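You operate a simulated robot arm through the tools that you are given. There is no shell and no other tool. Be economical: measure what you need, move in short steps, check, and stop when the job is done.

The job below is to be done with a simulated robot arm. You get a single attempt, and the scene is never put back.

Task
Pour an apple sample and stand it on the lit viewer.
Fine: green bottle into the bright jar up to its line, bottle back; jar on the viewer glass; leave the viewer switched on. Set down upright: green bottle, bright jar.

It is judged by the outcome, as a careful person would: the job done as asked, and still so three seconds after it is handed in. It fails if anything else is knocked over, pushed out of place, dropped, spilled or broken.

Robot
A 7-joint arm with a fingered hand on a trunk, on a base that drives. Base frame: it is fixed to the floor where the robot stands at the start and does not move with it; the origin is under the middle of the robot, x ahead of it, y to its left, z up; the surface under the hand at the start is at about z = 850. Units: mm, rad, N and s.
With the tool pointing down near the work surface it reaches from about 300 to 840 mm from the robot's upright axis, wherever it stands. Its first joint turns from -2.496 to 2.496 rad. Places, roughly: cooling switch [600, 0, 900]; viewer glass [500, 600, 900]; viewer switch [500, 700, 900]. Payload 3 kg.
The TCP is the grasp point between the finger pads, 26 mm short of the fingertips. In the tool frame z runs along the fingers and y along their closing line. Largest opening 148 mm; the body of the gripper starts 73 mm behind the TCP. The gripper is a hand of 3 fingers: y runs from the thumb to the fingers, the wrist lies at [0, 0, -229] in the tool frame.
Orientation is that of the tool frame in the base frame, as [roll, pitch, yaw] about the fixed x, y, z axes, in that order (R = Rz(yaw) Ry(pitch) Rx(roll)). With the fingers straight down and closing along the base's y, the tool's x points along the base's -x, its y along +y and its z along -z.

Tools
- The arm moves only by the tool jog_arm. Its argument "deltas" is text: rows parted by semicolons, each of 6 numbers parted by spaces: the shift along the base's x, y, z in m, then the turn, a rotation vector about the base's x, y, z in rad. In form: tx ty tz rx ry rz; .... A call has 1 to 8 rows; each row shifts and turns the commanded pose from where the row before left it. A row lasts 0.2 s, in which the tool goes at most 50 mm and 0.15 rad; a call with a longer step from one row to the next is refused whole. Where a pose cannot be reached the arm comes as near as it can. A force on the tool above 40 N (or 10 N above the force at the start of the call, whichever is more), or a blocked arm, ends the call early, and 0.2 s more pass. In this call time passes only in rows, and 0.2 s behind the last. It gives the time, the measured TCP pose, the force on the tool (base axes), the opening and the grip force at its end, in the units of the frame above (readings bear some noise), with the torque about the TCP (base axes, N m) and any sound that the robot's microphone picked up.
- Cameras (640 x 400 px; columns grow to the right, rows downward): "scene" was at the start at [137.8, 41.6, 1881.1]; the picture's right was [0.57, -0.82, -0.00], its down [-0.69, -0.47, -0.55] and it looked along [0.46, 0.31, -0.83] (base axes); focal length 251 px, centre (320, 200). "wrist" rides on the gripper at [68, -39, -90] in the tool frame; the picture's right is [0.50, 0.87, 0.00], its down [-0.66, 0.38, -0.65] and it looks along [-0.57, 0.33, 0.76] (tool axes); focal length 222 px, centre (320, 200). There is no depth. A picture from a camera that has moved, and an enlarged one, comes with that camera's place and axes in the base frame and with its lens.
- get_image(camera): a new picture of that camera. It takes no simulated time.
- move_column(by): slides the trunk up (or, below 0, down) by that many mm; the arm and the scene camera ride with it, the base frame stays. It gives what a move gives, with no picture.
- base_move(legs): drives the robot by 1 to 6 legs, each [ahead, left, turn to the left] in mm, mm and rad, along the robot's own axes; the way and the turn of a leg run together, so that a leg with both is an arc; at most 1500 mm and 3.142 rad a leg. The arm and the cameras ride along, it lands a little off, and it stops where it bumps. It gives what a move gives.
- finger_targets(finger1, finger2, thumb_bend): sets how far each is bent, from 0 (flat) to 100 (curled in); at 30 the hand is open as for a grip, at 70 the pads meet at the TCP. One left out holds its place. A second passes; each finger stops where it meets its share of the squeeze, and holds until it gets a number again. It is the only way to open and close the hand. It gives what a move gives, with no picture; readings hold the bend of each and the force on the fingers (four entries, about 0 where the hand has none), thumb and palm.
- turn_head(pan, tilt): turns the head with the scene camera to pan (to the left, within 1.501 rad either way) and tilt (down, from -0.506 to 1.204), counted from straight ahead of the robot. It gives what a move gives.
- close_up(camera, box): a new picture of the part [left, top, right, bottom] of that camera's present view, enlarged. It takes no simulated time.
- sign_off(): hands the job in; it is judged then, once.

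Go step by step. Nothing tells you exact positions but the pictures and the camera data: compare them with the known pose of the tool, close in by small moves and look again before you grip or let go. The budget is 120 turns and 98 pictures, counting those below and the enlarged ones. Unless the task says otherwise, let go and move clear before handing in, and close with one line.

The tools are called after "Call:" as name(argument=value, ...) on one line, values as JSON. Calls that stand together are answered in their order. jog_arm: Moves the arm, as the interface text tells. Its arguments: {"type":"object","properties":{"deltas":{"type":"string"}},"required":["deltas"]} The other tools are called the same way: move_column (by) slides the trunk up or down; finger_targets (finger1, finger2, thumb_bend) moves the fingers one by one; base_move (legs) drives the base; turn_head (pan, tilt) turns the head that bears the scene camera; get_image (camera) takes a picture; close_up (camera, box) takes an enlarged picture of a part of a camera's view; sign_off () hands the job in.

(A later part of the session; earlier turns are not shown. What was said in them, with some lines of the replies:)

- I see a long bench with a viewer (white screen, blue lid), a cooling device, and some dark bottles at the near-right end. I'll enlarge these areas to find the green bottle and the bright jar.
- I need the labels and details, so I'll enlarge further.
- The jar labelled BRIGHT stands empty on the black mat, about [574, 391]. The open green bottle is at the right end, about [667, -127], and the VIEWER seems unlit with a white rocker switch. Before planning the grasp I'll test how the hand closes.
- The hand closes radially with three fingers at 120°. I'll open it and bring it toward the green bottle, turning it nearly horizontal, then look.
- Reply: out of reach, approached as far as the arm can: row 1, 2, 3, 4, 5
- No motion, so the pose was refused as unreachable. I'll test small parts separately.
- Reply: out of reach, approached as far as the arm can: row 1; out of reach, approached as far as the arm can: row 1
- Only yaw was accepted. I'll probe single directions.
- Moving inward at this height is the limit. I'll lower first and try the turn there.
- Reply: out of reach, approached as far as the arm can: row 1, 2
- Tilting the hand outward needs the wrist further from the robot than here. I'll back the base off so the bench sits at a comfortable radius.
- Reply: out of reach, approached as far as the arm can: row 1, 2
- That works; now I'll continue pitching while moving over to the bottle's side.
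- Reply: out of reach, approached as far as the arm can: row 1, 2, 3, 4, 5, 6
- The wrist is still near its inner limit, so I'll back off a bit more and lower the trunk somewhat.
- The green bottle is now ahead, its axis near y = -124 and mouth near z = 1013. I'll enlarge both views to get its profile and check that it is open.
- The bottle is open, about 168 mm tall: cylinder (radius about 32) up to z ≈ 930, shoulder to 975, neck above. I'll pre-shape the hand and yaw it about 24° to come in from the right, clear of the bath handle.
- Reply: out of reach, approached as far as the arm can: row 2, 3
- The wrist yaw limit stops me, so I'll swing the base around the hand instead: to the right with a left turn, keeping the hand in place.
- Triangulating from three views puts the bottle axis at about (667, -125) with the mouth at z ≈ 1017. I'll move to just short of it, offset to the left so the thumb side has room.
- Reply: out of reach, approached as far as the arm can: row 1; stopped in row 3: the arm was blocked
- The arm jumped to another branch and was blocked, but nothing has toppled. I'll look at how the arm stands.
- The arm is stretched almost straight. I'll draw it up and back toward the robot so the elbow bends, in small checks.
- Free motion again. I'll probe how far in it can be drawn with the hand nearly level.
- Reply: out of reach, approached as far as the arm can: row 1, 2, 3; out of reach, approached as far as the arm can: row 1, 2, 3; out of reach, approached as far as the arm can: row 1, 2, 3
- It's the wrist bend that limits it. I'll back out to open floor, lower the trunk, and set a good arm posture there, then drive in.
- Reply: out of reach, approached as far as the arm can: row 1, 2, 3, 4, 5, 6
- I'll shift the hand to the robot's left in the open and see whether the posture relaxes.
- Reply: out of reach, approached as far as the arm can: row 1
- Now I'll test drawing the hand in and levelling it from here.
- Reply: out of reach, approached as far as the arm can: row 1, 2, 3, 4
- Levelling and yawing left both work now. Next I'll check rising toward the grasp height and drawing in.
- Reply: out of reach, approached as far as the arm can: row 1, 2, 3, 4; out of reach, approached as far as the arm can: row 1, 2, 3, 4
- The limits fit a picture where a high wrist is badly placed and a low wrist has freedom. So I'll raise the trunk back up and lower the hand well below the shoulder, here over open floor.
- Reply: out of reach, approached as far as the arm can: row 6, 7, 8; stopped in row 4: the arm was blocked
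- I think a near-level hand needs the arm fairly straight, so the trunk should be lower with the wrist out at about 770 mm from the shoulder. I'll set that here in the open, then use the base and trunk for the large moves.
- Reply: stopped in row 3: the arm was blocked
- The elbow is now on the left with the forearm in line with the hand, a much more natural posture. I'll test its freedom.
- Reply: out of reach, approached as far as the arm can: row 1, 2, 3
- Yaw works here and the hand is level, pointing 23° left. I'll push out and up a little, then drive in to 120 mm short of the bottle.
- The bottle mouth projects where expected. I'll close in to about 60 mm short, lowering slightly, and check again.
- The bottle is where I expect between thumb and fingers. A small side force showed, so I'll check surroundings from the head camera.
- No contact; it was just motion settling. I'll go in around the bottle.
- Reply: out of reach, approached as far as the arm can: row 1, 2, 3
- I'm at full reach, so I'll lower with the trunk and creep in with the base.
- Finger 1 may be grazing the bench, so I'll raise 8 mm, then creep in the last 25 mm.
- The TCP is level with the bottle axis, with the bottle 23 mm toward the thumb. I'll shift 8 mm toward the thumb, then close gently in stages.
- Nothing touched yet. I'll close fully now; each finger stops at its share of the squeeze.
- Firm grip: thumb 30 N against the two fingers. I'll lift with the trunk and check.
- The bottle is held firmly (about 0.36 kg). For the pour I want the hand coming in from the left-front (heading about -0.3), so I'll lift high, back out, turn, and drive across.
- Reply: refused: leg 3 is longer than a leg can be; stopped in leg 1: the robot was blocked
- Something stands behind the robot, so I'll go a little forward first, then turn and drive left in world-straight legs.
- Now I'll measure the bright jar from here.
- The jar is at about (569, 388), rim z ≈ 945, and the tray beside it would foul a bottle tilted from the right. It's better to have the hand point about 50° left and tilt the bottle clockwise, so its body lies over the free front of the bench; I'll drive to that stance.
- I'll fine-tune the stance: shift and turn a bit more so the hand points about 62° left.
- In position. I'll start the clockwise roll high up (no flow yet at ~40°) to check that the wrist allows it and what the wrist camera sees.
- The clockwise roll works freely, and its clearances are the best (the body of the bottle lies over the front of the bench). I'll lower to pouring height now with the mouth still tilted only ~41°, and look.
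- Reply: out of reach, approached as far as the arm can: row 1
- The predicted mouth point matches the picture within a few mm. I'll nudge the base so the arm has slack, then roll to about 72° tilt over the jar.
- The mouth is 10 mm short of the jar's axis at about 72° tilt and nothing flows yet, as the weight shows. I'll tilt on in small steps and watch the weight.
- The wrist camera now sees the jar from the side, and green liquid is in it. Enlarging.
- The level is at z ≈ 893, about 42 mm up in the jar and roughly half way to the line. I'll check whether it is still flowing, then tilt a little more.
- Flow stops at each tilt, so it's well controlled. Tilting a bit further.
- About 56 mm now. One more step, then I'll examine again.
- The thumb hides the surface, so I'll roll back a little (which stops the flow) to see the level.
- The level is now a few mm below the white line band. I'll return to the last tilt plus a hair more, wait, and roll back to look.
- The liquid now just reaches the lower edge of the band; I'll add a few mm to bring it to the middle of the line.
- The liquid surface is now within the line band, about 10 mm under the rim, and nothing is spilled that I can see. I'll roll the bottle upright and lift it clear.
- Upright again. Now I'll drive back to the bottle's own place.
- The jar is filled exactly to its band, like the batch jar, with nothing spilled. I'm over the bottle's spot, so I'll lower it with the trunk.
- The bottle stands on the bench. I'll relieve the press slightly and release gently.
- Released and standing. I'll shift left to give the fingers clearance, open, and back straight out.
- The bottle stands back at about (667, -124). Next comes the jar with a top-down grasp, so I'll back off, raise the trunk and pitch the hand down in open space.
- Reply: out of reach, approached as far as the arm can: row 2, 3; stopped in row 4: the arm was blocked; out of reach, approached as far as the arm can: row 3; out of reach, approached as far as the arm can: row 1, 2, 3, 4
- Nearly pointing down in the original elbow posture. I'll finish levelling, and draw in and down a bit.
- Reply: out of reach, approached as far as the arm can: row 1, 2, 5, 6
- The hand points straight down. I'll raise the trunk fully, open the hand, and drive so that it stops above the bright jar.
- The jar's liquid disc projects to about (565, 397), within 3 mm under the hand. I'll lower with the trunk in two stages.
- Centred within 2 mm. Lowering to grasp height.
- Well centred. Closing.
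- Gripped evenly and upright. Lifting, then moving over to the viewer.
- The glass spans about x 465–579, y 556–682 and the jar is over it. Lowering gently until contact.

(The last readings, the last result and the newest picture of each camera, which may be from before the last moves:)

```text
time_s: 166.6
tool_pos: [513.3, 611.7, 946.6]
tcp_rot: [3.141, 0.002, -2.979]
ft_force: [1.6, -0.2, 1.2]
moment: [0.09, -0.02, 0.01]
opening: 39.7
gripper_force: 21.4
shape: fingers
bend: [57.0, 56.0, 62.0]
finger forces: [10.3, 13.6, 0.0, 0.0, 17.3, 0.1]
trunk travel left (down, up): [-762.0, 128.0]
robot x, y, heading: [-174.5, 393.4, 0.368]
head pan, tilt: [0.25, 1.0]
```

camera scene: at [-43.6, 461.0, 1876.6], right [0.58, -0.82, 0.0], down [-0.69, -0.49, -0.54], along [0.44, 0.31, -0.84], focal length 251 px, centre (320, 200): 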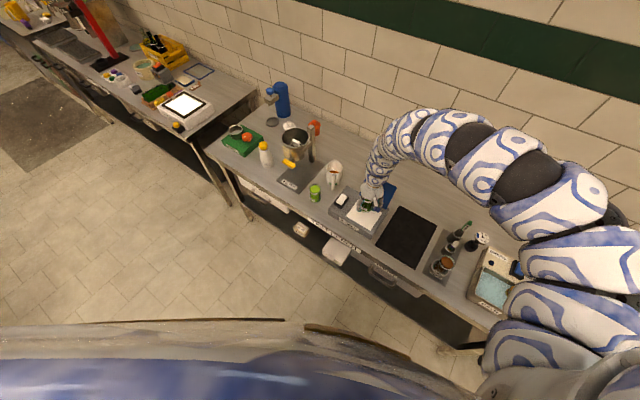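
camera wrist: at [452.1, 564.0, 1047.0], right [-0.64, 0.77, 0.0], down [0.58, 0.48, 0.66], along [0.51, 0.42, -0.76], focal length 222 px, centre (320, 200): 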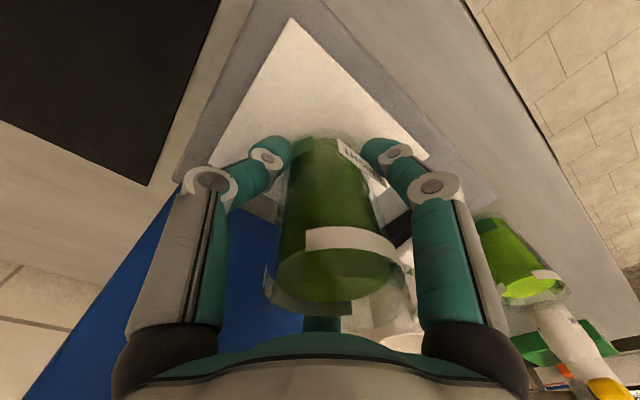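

Contact; the glass carries the jar. Releasing in stages.

Call:
finger_targets(finger1=53, finger2=52, thumb_bend=57)

Call:
finger_targets(finger1=44, finger2=44, thumb_bend=44)

Call:
get_image(camera="wrist")

```text
time_s: 167.6
tool_pos: [513.2, 612.9, 947.0]
tcp_rot: [-3.141, 0.0, -2.977]
ft_force: [1.1, 0.5, -1.3]
moment: [0.03, -0.02, -0.01]
opening: 47.1
gripper_force: 0.1
shape: fingers
bend: [53.0, 52.0, 56.0]
finger forces: [0.0, 0.0, 0.0, 0.0, 0.0, 0.0]
trunk travel left (down, up): [-762.0, 128.0]
robot x, y, heading: [-174.0, 392.3, 0.362]
head pan, tilt: [0.25, 1.0]
```

```text
time_s: 168.6
tool_pos: [512.4, 611.2, 946.2]
tcp_rot: [-3.141, 0.004, -2.976]
ft_force: [0.2, 0.8, -0.4]
moment: [0.01, 0.0, 0.01]
opening: 81.4
gripper_force: 0.1
shape: fingers
bend: [44.0, 44.0, 44.0]
finger forces: [0.0, 0.0, 0.0, 0.0, 0.0, 0.0]
trunk travel left (down, up): [-762.0, 128.0]
robot x, y, heading: [-174.6, 388.2, 0.367]
head pan, tilt: [0.25, 1.0]
```

```text
18 pictures are left
camera wrist: at [452.1, 563.9, 1037.0], right [-0.64, 0.77, 0.0], down [0.58, 0.48, 0.66], along [0.51, 0.42, -0.76], focal length 222 px, centre (320, 200)
```

wrist: 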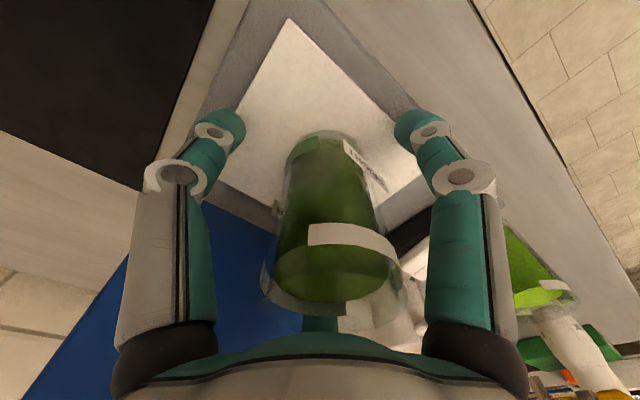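

The jar stands on the glass. Rising straight up, then checking the jar and the switch.

Call:
move_column(by=127)

Call:
get_image(camera="wrist")

Call:
close_up(camera="scene", box=[300, 150, 410, 240])

```text
time_s: 170.2
tool_pos: [512.8, 612.5, 1073.7]
tcp_rot: [-3.142, 0.001, -2.975]
ft_force: [0.2, 0.4, -0.1]
moment: [0.03, -0.01, 0.04]
opening: 81.3
gripper_force: 0.0
shape: fingers
bend: [44.0, 44.0, 44.0]
finger forces: [0.1, 0.0, 0.1, 0.0, 0.0, 0.1]
trunk travel left (down, up): [-889.0, 1.0]
robot x, y, heading: [-176.1, 394.0, 0.368]
head pan, tilt: [0.25, 1.0]
```

```text
17 pictures are left
camera wrist: at [452.2, 563.9, 1163.9], right [-0.64, 0.77, 0.0], down [0.58, 0.48, 0.66], along [0.51, 0.42, -0.76], focal length 222 px, centre (320, 200)
```

wrist: 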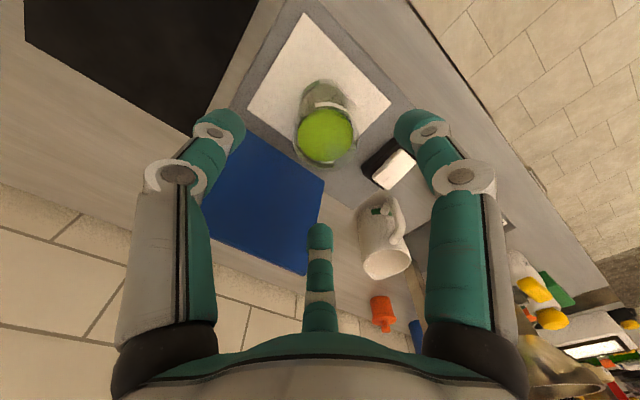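

```text
4.44 times, centred on (355, 195) of scene
camera zoom: at [-43.7, 461.4, 1943.5], right [0.58, -0.82, 0.0], down [-0.69, -0.49, -0.54], along [0.44, 0.31, -0.84], focal length 1114 px, centre (164, 222)
```

zoom: 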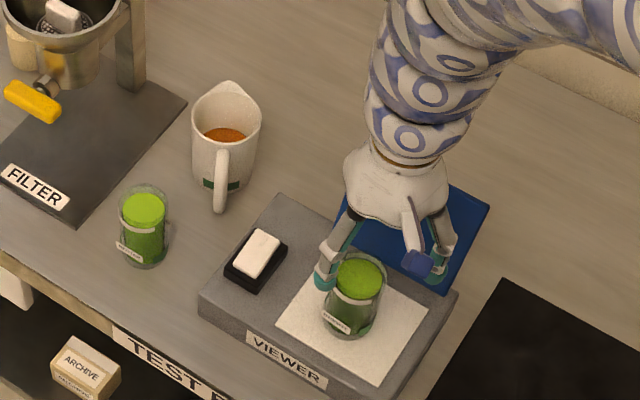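

The jar is upright on the glass and the viewer still looks unlit. Zooming on the rocker switch.

Call:
close_up(camera="scene", box=[331, 187, 353, 209])

Call:
close_up(camera="wrist", box=[350, 130, 430, 200])

```text
16.00 times, centred on (342, 198) of scene
camera zoom: at [-43.7, 461.4, 1943.5], right [0.58, -0.82, 0.0], down [-0.69, -0.49, -0.54], along [0.44, 0.31, -0.84], focal length 4009 px, centre (-32, 232)
```

zoom: 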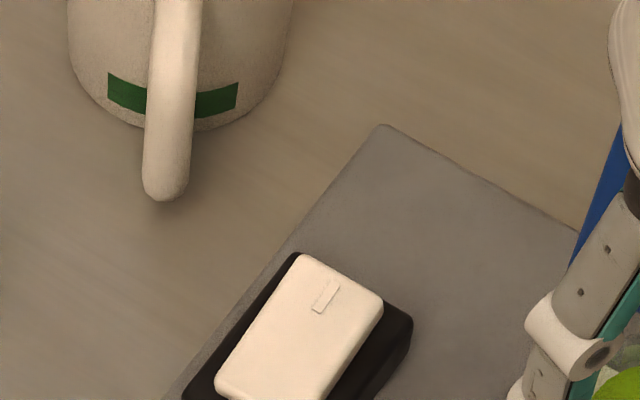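

```text
5.71 times, centred on (390, 165) of wrist
camera zoom: at [452.2, 563.9, 1163.9], right [-0.64, 0.77, 0.0], down [0.58, 0.48, 0.66], along [0.51, 0.42, -0.76], focal length 1269 px, centre (-80, 400)
```

zoom: 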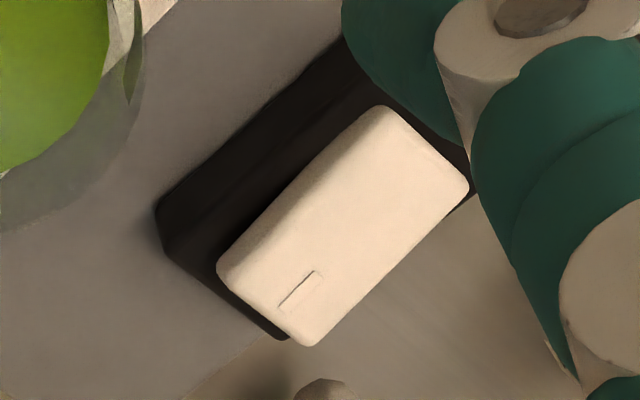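

The rocker (about x 491–540, y ≈ 743) has its "I" mark on the far (+x) end, which stands raised, so the viewer is off. I'll make a fist and move over that end.

Call:
finger_targets(finger1=70, finger2=70, thumb_bend=70)

Call:
base_move(legs=[[67, 114, 0]])

Call:
get_image(camera="wrist")

```text
time_s: 171.2
tool_pos: [512.9, 613.0, 1073.0]
tcp_rot: [-3.142, 0.001, -2.976]
ft_force: [0.3, -0.1, 0.4]
moment: [0.02, -0.02, -0.01]
opening: 0.3
gripper_force: 0.0
shape: fingers
bend: [69.0, 69.0, 70.0]
finger forces: [0.0, 0.0, 0.1, 0.1, 0.1, 0.0]
trunk travel left (down, up): [-889.0, 1.0]
robot x, y, heading: [-175.7, 390.7, 0.368]
head pan, tilt: [0.25, 1.0]
```

```text
time_s: 172.5
tool_pos: [532.2, 748.8, 1073.0]
tcp_rot: [-3.142, 0.001, -2.975]
ft_force: [0.1, 0.4, -0.1]
moment: [-0.01, -0.02, -0.01]
opening: 0.1
gripper_force: 0.0
shape: fingers
bend: [69.0, 69.0, 70.0]
finger forces: [0.0, 0.0, 0.0, 0.0, 0.0, 0.0]
trunk travel left (down, up): [-889.0, 1.0]
robot x, y, heading: [-152.6, 525.0, 0.368]
head pan, tilt: [0.25, 1.0]
```

```text
13 pictures are left
camera wrist: at [472.1, 701.1, 1163.7], right [-0.64, 0.77, 0.0], down [0.58, 0.48, 0.65], along [0.51, 0.42, -0.76], focal length 222 px, centre (320, 200)
```

wrist: 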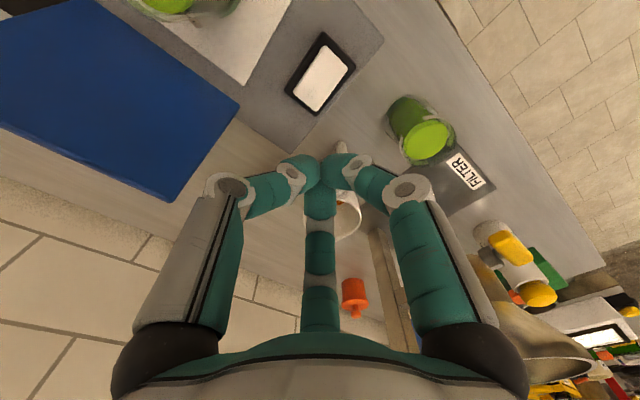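

The rocker centre is at (514, 740) with the raised marked end at x ≈ 540. I'll adjust 9 mm and lower toward it.

Call:
jog_arm(deltas="0.002 -0.009 0 0 0 0")

Call:
move_column(by=-115)

Call:
get_image(camera="wrist")

```text
time_s: 172.9
tool_pos: [535.3, 742.4, 1073.4]
tcp_rot: [-3.14, 0.001, -2.976]
ft_force: [-0.4, -0.3, -0.4]
moment: [0.0, 0.01, 0.02]
opening: 0.4
gripper_force: 0.1
shape: fingers
bend: [69.0, 69.0, 70.0]
finger forces: [0.0, 0.0, 0.0, 0.1, 0.0, 0.0]
out of reach, approached as far as the arm can: row 1
trunk travel left (down, up): [-889.0, 1.0]
robot x, y, heading: [-156.7, 527.3, 0.371]
head pan, tilt: [0.25, 1.0]
```

```text
time_s: 174.4
tool_pos: [535.8, 742.9, 957.9]
tcp_rot: [-3.142, 0.004, -2.974]
ft_force: [0.3, 0.1, -1.0]
moment: [0.01, -0.03, -0.02]
opening: 0.0
gripper_force: 0.0
shape: fingers
bend: [70.0, 69.0, 70.0]
finger forces: [0.0, 0.0, 0.0, 0.0, 0.0, 0.0]
trunk travel left (down, up): [-774.0, 116.0]
robot x, y, heading: [-154.0, 526.1, 0.366]
head pan, tilt: [0.25, 1.0]
```

```text
12 pictures are left
camera wrist: at [475.2, 694.2, 1049.2], right [-0.64, 0.77, 0.0], down [0.58, 0.48, 0.65], along [0.51, 0.42, -0.76], focal length 222 px, centre (320, 200)
```

wrist: 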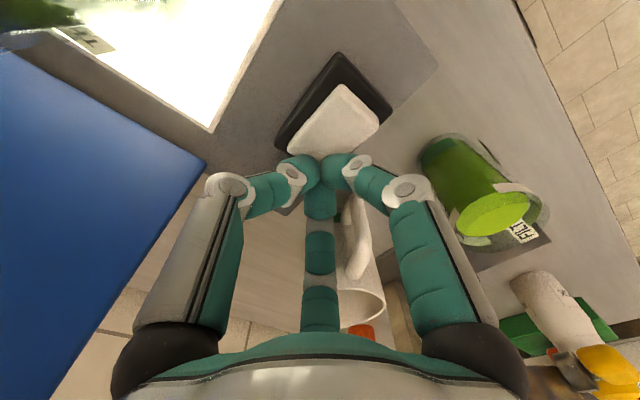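

The glass is brightly lit now, so the rocker went over. I'll rise straight up and confirm it stays on.

Call:
move_column(by=116)

Call:
base_move(legs=[[-350, 0, 0]])

Call:
turn_head(pan=-0.25, tilt=0.8)

Call:
get_image(camera="scene")

```text
time_s: 175.8
tool_pos: [535.0, 743.0, 1073.6]
tcp_rot: [-3.141, 0.001, -2.974]
ft_force: [0.1, -0.2, 0.3]
moment: [-0.02, 0.0, -0.04]
opening: 0.0
gripper_force: 0.1
shape: fingers
bend: [70.0, 69.0, 70.0]
finger forces: [0.0, 0.1, 0.0, 0.0, 0.0, 0.1]
trunk travel left (down, up): [-890.0, 0.0]
robot x, y, heading: [-154.4, 525.8, 0.369]
head pan, tilt: [0.25, 1.0]
```

```text
time_s: 178.1
tool_pos: [212.9, 618.1, 1074.7]
tcp_rot: [-3.142, 0.0, -2.977]
ft_force: [0.8, -0.4, 0.6]
moment: [0.01, 0.02, -0.02]
opening: 0.0
gripper_force: 0.0
shape: fingers
bend: [70.0, 69.0, 70.0]
finger forces: [0.0, 0.0, 0.0, 0.0, 0.0, 0.0]
trunk travel left (down, up): [-890.0, 0.0]
robot x, y, heading: [-479.0, 403.8, 0.368]
head pan, tilt: [0.25, 1.0]
```

```text
time_s: 179.0
tool_pos: [214.1, 619.2, 1074.5]
tcp_rot: [-3.14, 0.001, -2.975]
ft_force: [-0.1, -0.2, -0.5]
moment: [0.01, -0.03, -0.03]
opening: 0.1
gripper_force: 0.0
shape: fingers
bend: [70.0, 69.0, 70.0]
finger forces: [0.0, 0.0, 0.0, 0.1, 0.0, 0.1]
trunk travel left (down, up): [-890.0, 0.0]
robot x, y, heading: [-475.6, 399.7, 0.365]
head pan, tilt: [-0.25, 0.799]
```

```text
11 pictures are left
camera scene: at [-323.2, 441.4, 1959.7], right [0.12, -0.99, 0.0], down [-0.71, -0.08, -0.7], along [0.69, 0.08, -0.72], focal length 251 px, centre (320, 200)
```

scene: 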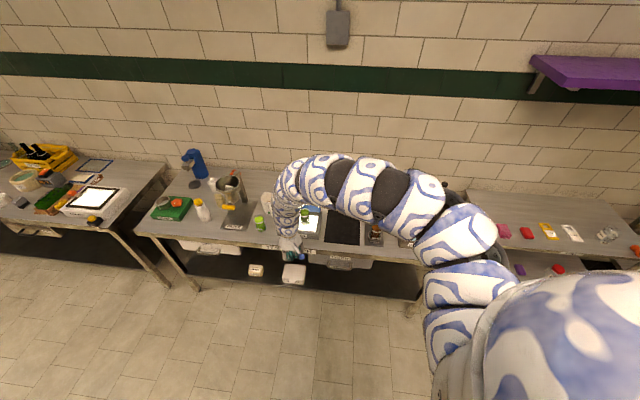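

Call:
close_up(camera="scene", box=[240, 190, 400, 260])

Call:
base_move(legs=[[-100, 0, 0.6]])

Call:
turn_head(pan=-1.2, tilt=0.75)

Call:
get_image(camera="scene")

```text
4.00 times, centred on (320, 225) of scene
camera zoom: at [-323.2, 441.4, 1959.7], right [0.12, -0.99, 0.0], down [-0.71, -0.08, -0.7], along [0.69, 0.08, -0.72], focal length 1002 px, centre (320, 100)
```

zoom: 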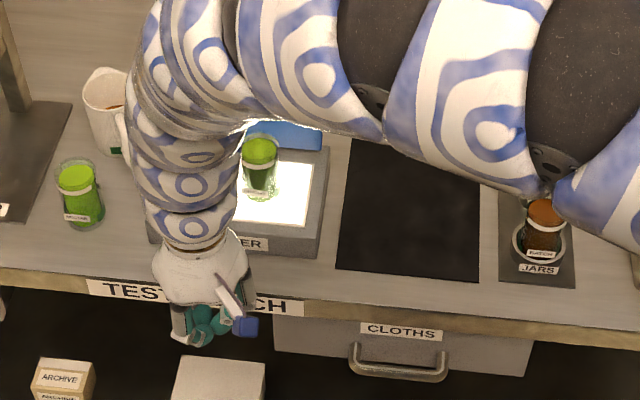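

```text
time_s: 181.0
tool_pos: [-101.8, 904.2, 1075.3]
tcp_rot: [3.142, 0.001, -2.388]
ft_force: [-0.6, 0.3, -0.4]
moment: [-0.01, 0.0, 0.02]
opening: 0.0
gripper_force: 0.1
shape: fingers
bend: [70.0, 69.0, 70.0]
finger forces: [0.1, 0.0, 0.0, 0.0, 0.0, 0.0]
trunk travel left (down, up): [-890.0, 0.0]
robot x, y, heading: [-555.7, 344.7, 0.958]
head pan, tilt: [-0.25, 0.799]
```

```text
time_s: 182.3
tool_pos: [-101.2, 904.6, 1075.5]
tcp_rot: [-3.141, 0.003, -2.387]
ft_force: [-0.5, -0.3, 0.5]
moment: [0.02, -0.04, 0.0]
opening: 0.0
gripper_force: 0.1
shape: fingers
bend: [70.0, 69.0, 70.0]
finger forces: [0.0, 0.1, 0.1, 0.0, 0.0, 0.1]
trunk travel left (down, up): [-890.0, 0.0]
robot x, y, heading: [-556.6, 341.7, 0.955]
head pan, tilt: [-1.201, 0.75]
```

```text
9 pictures are left
camera scene: at [-429.7, 387.5, 1963.7], right [-0.24, -0.97, 0.0], down [-0.66, 0.17, -0.73], along [0.71, -0.18, -0.68], focal length 251 px, centre (320, 200)
```

scene: 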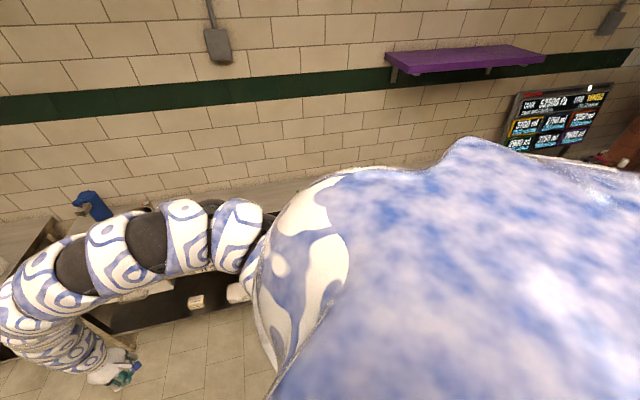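

The viewer is lit and the jar stands on it. My own body blocks the right end from here, so I'll turn right to check the bottles once more.

Call:
base_move(legs=[[0, 0, -1.7]])

Call:
turn_head(pan=0.5, tilt=0.75)

Call:
get_image(camera="scene")

```text
time_s: 186.8
tool_pos: [-56.1, -185.4, 1074.7]
tcp_rot: [3.141, 0.002, 2.192]
ft_force: [-1.0, 0.4, -0.1]
moment: [0.0, -0.02, 0.01]
opening: 0.1
gripper_force: 0.1
shape: fingers
bend: [70.0, 69.0, 70.0]
finger forces: [0.1, 0.0, 0.0, 0.1, 0.1, 0.0]
trunk travel left (down, up): [-890.0, 0.0]
robot x, y, heading: [-554.9, 342.5, -0.748]
head pan, tilt: [-1.201, 0.75]
```

```text
time_s: 188.5
tool_pos: [-56.2, -184.4, 1074.7]
tcp_rot: [3.14, 0.002, 2.191]
ft_force: [-0.7, 1.4, -0.2]
moment: [0.0, 0.02, -0.04]
opening: 0.1
gripper_force: 0.0
shape: fingers
bend: [70.0, 69.0, 70.0]
finger forces: [0.0, 0.0, 0.1, 0.0, 0.0, 0.1]
trunk travel left (down, up): [-890.0, 0.0]
robot x, y, heading: [-555.0, 341.1, -0.746]
head pan, tilt: [0.499, 0.75]
```

```text
8 pictures are left
camera scene: at [-417.5, 267.0, 1963.7], right [-0.25, -0.97, 0.0], down [-0.66, 0.17, -0.73], along [0.71, -0.18, -0.68], focal length 251 px, centre (320, 200)
```

scene: 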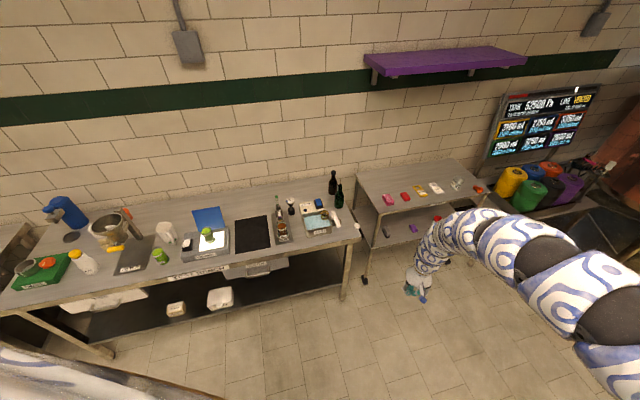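

Call:
close_up(camera="scene", box=[170, 160, 370, 270])

```text
3.20 times, centred on (270, 215) of scene
camera zoom: at [-417.5, 267.0, 1963.7], right [-0.25, -0.97, 0.0], down [-0.66, 0.17, -0.73], along [0.71, -0.18, -0.68], focal length 802 px, centre (480, 152)
```

zoom: 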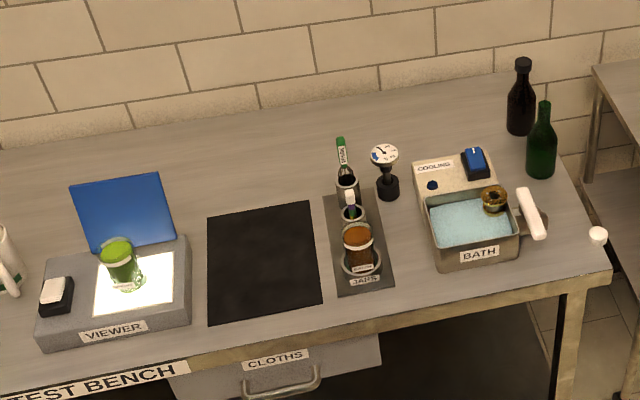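

The green bottle is upright back at its place, the bright jar is filled to its line on the lit viewer glass, and everything else stands as it did. The hand is clear of the bench, so I'm handing in.

Call:
sign_off()

```text
The job is handed in.
```

The bright jar is filled to its line from the green bottle and stands upright on the viewer glass. The viewer is switched on, and the bottle is upright back in its place. I saw no spills and nothing else on the bench out of place.
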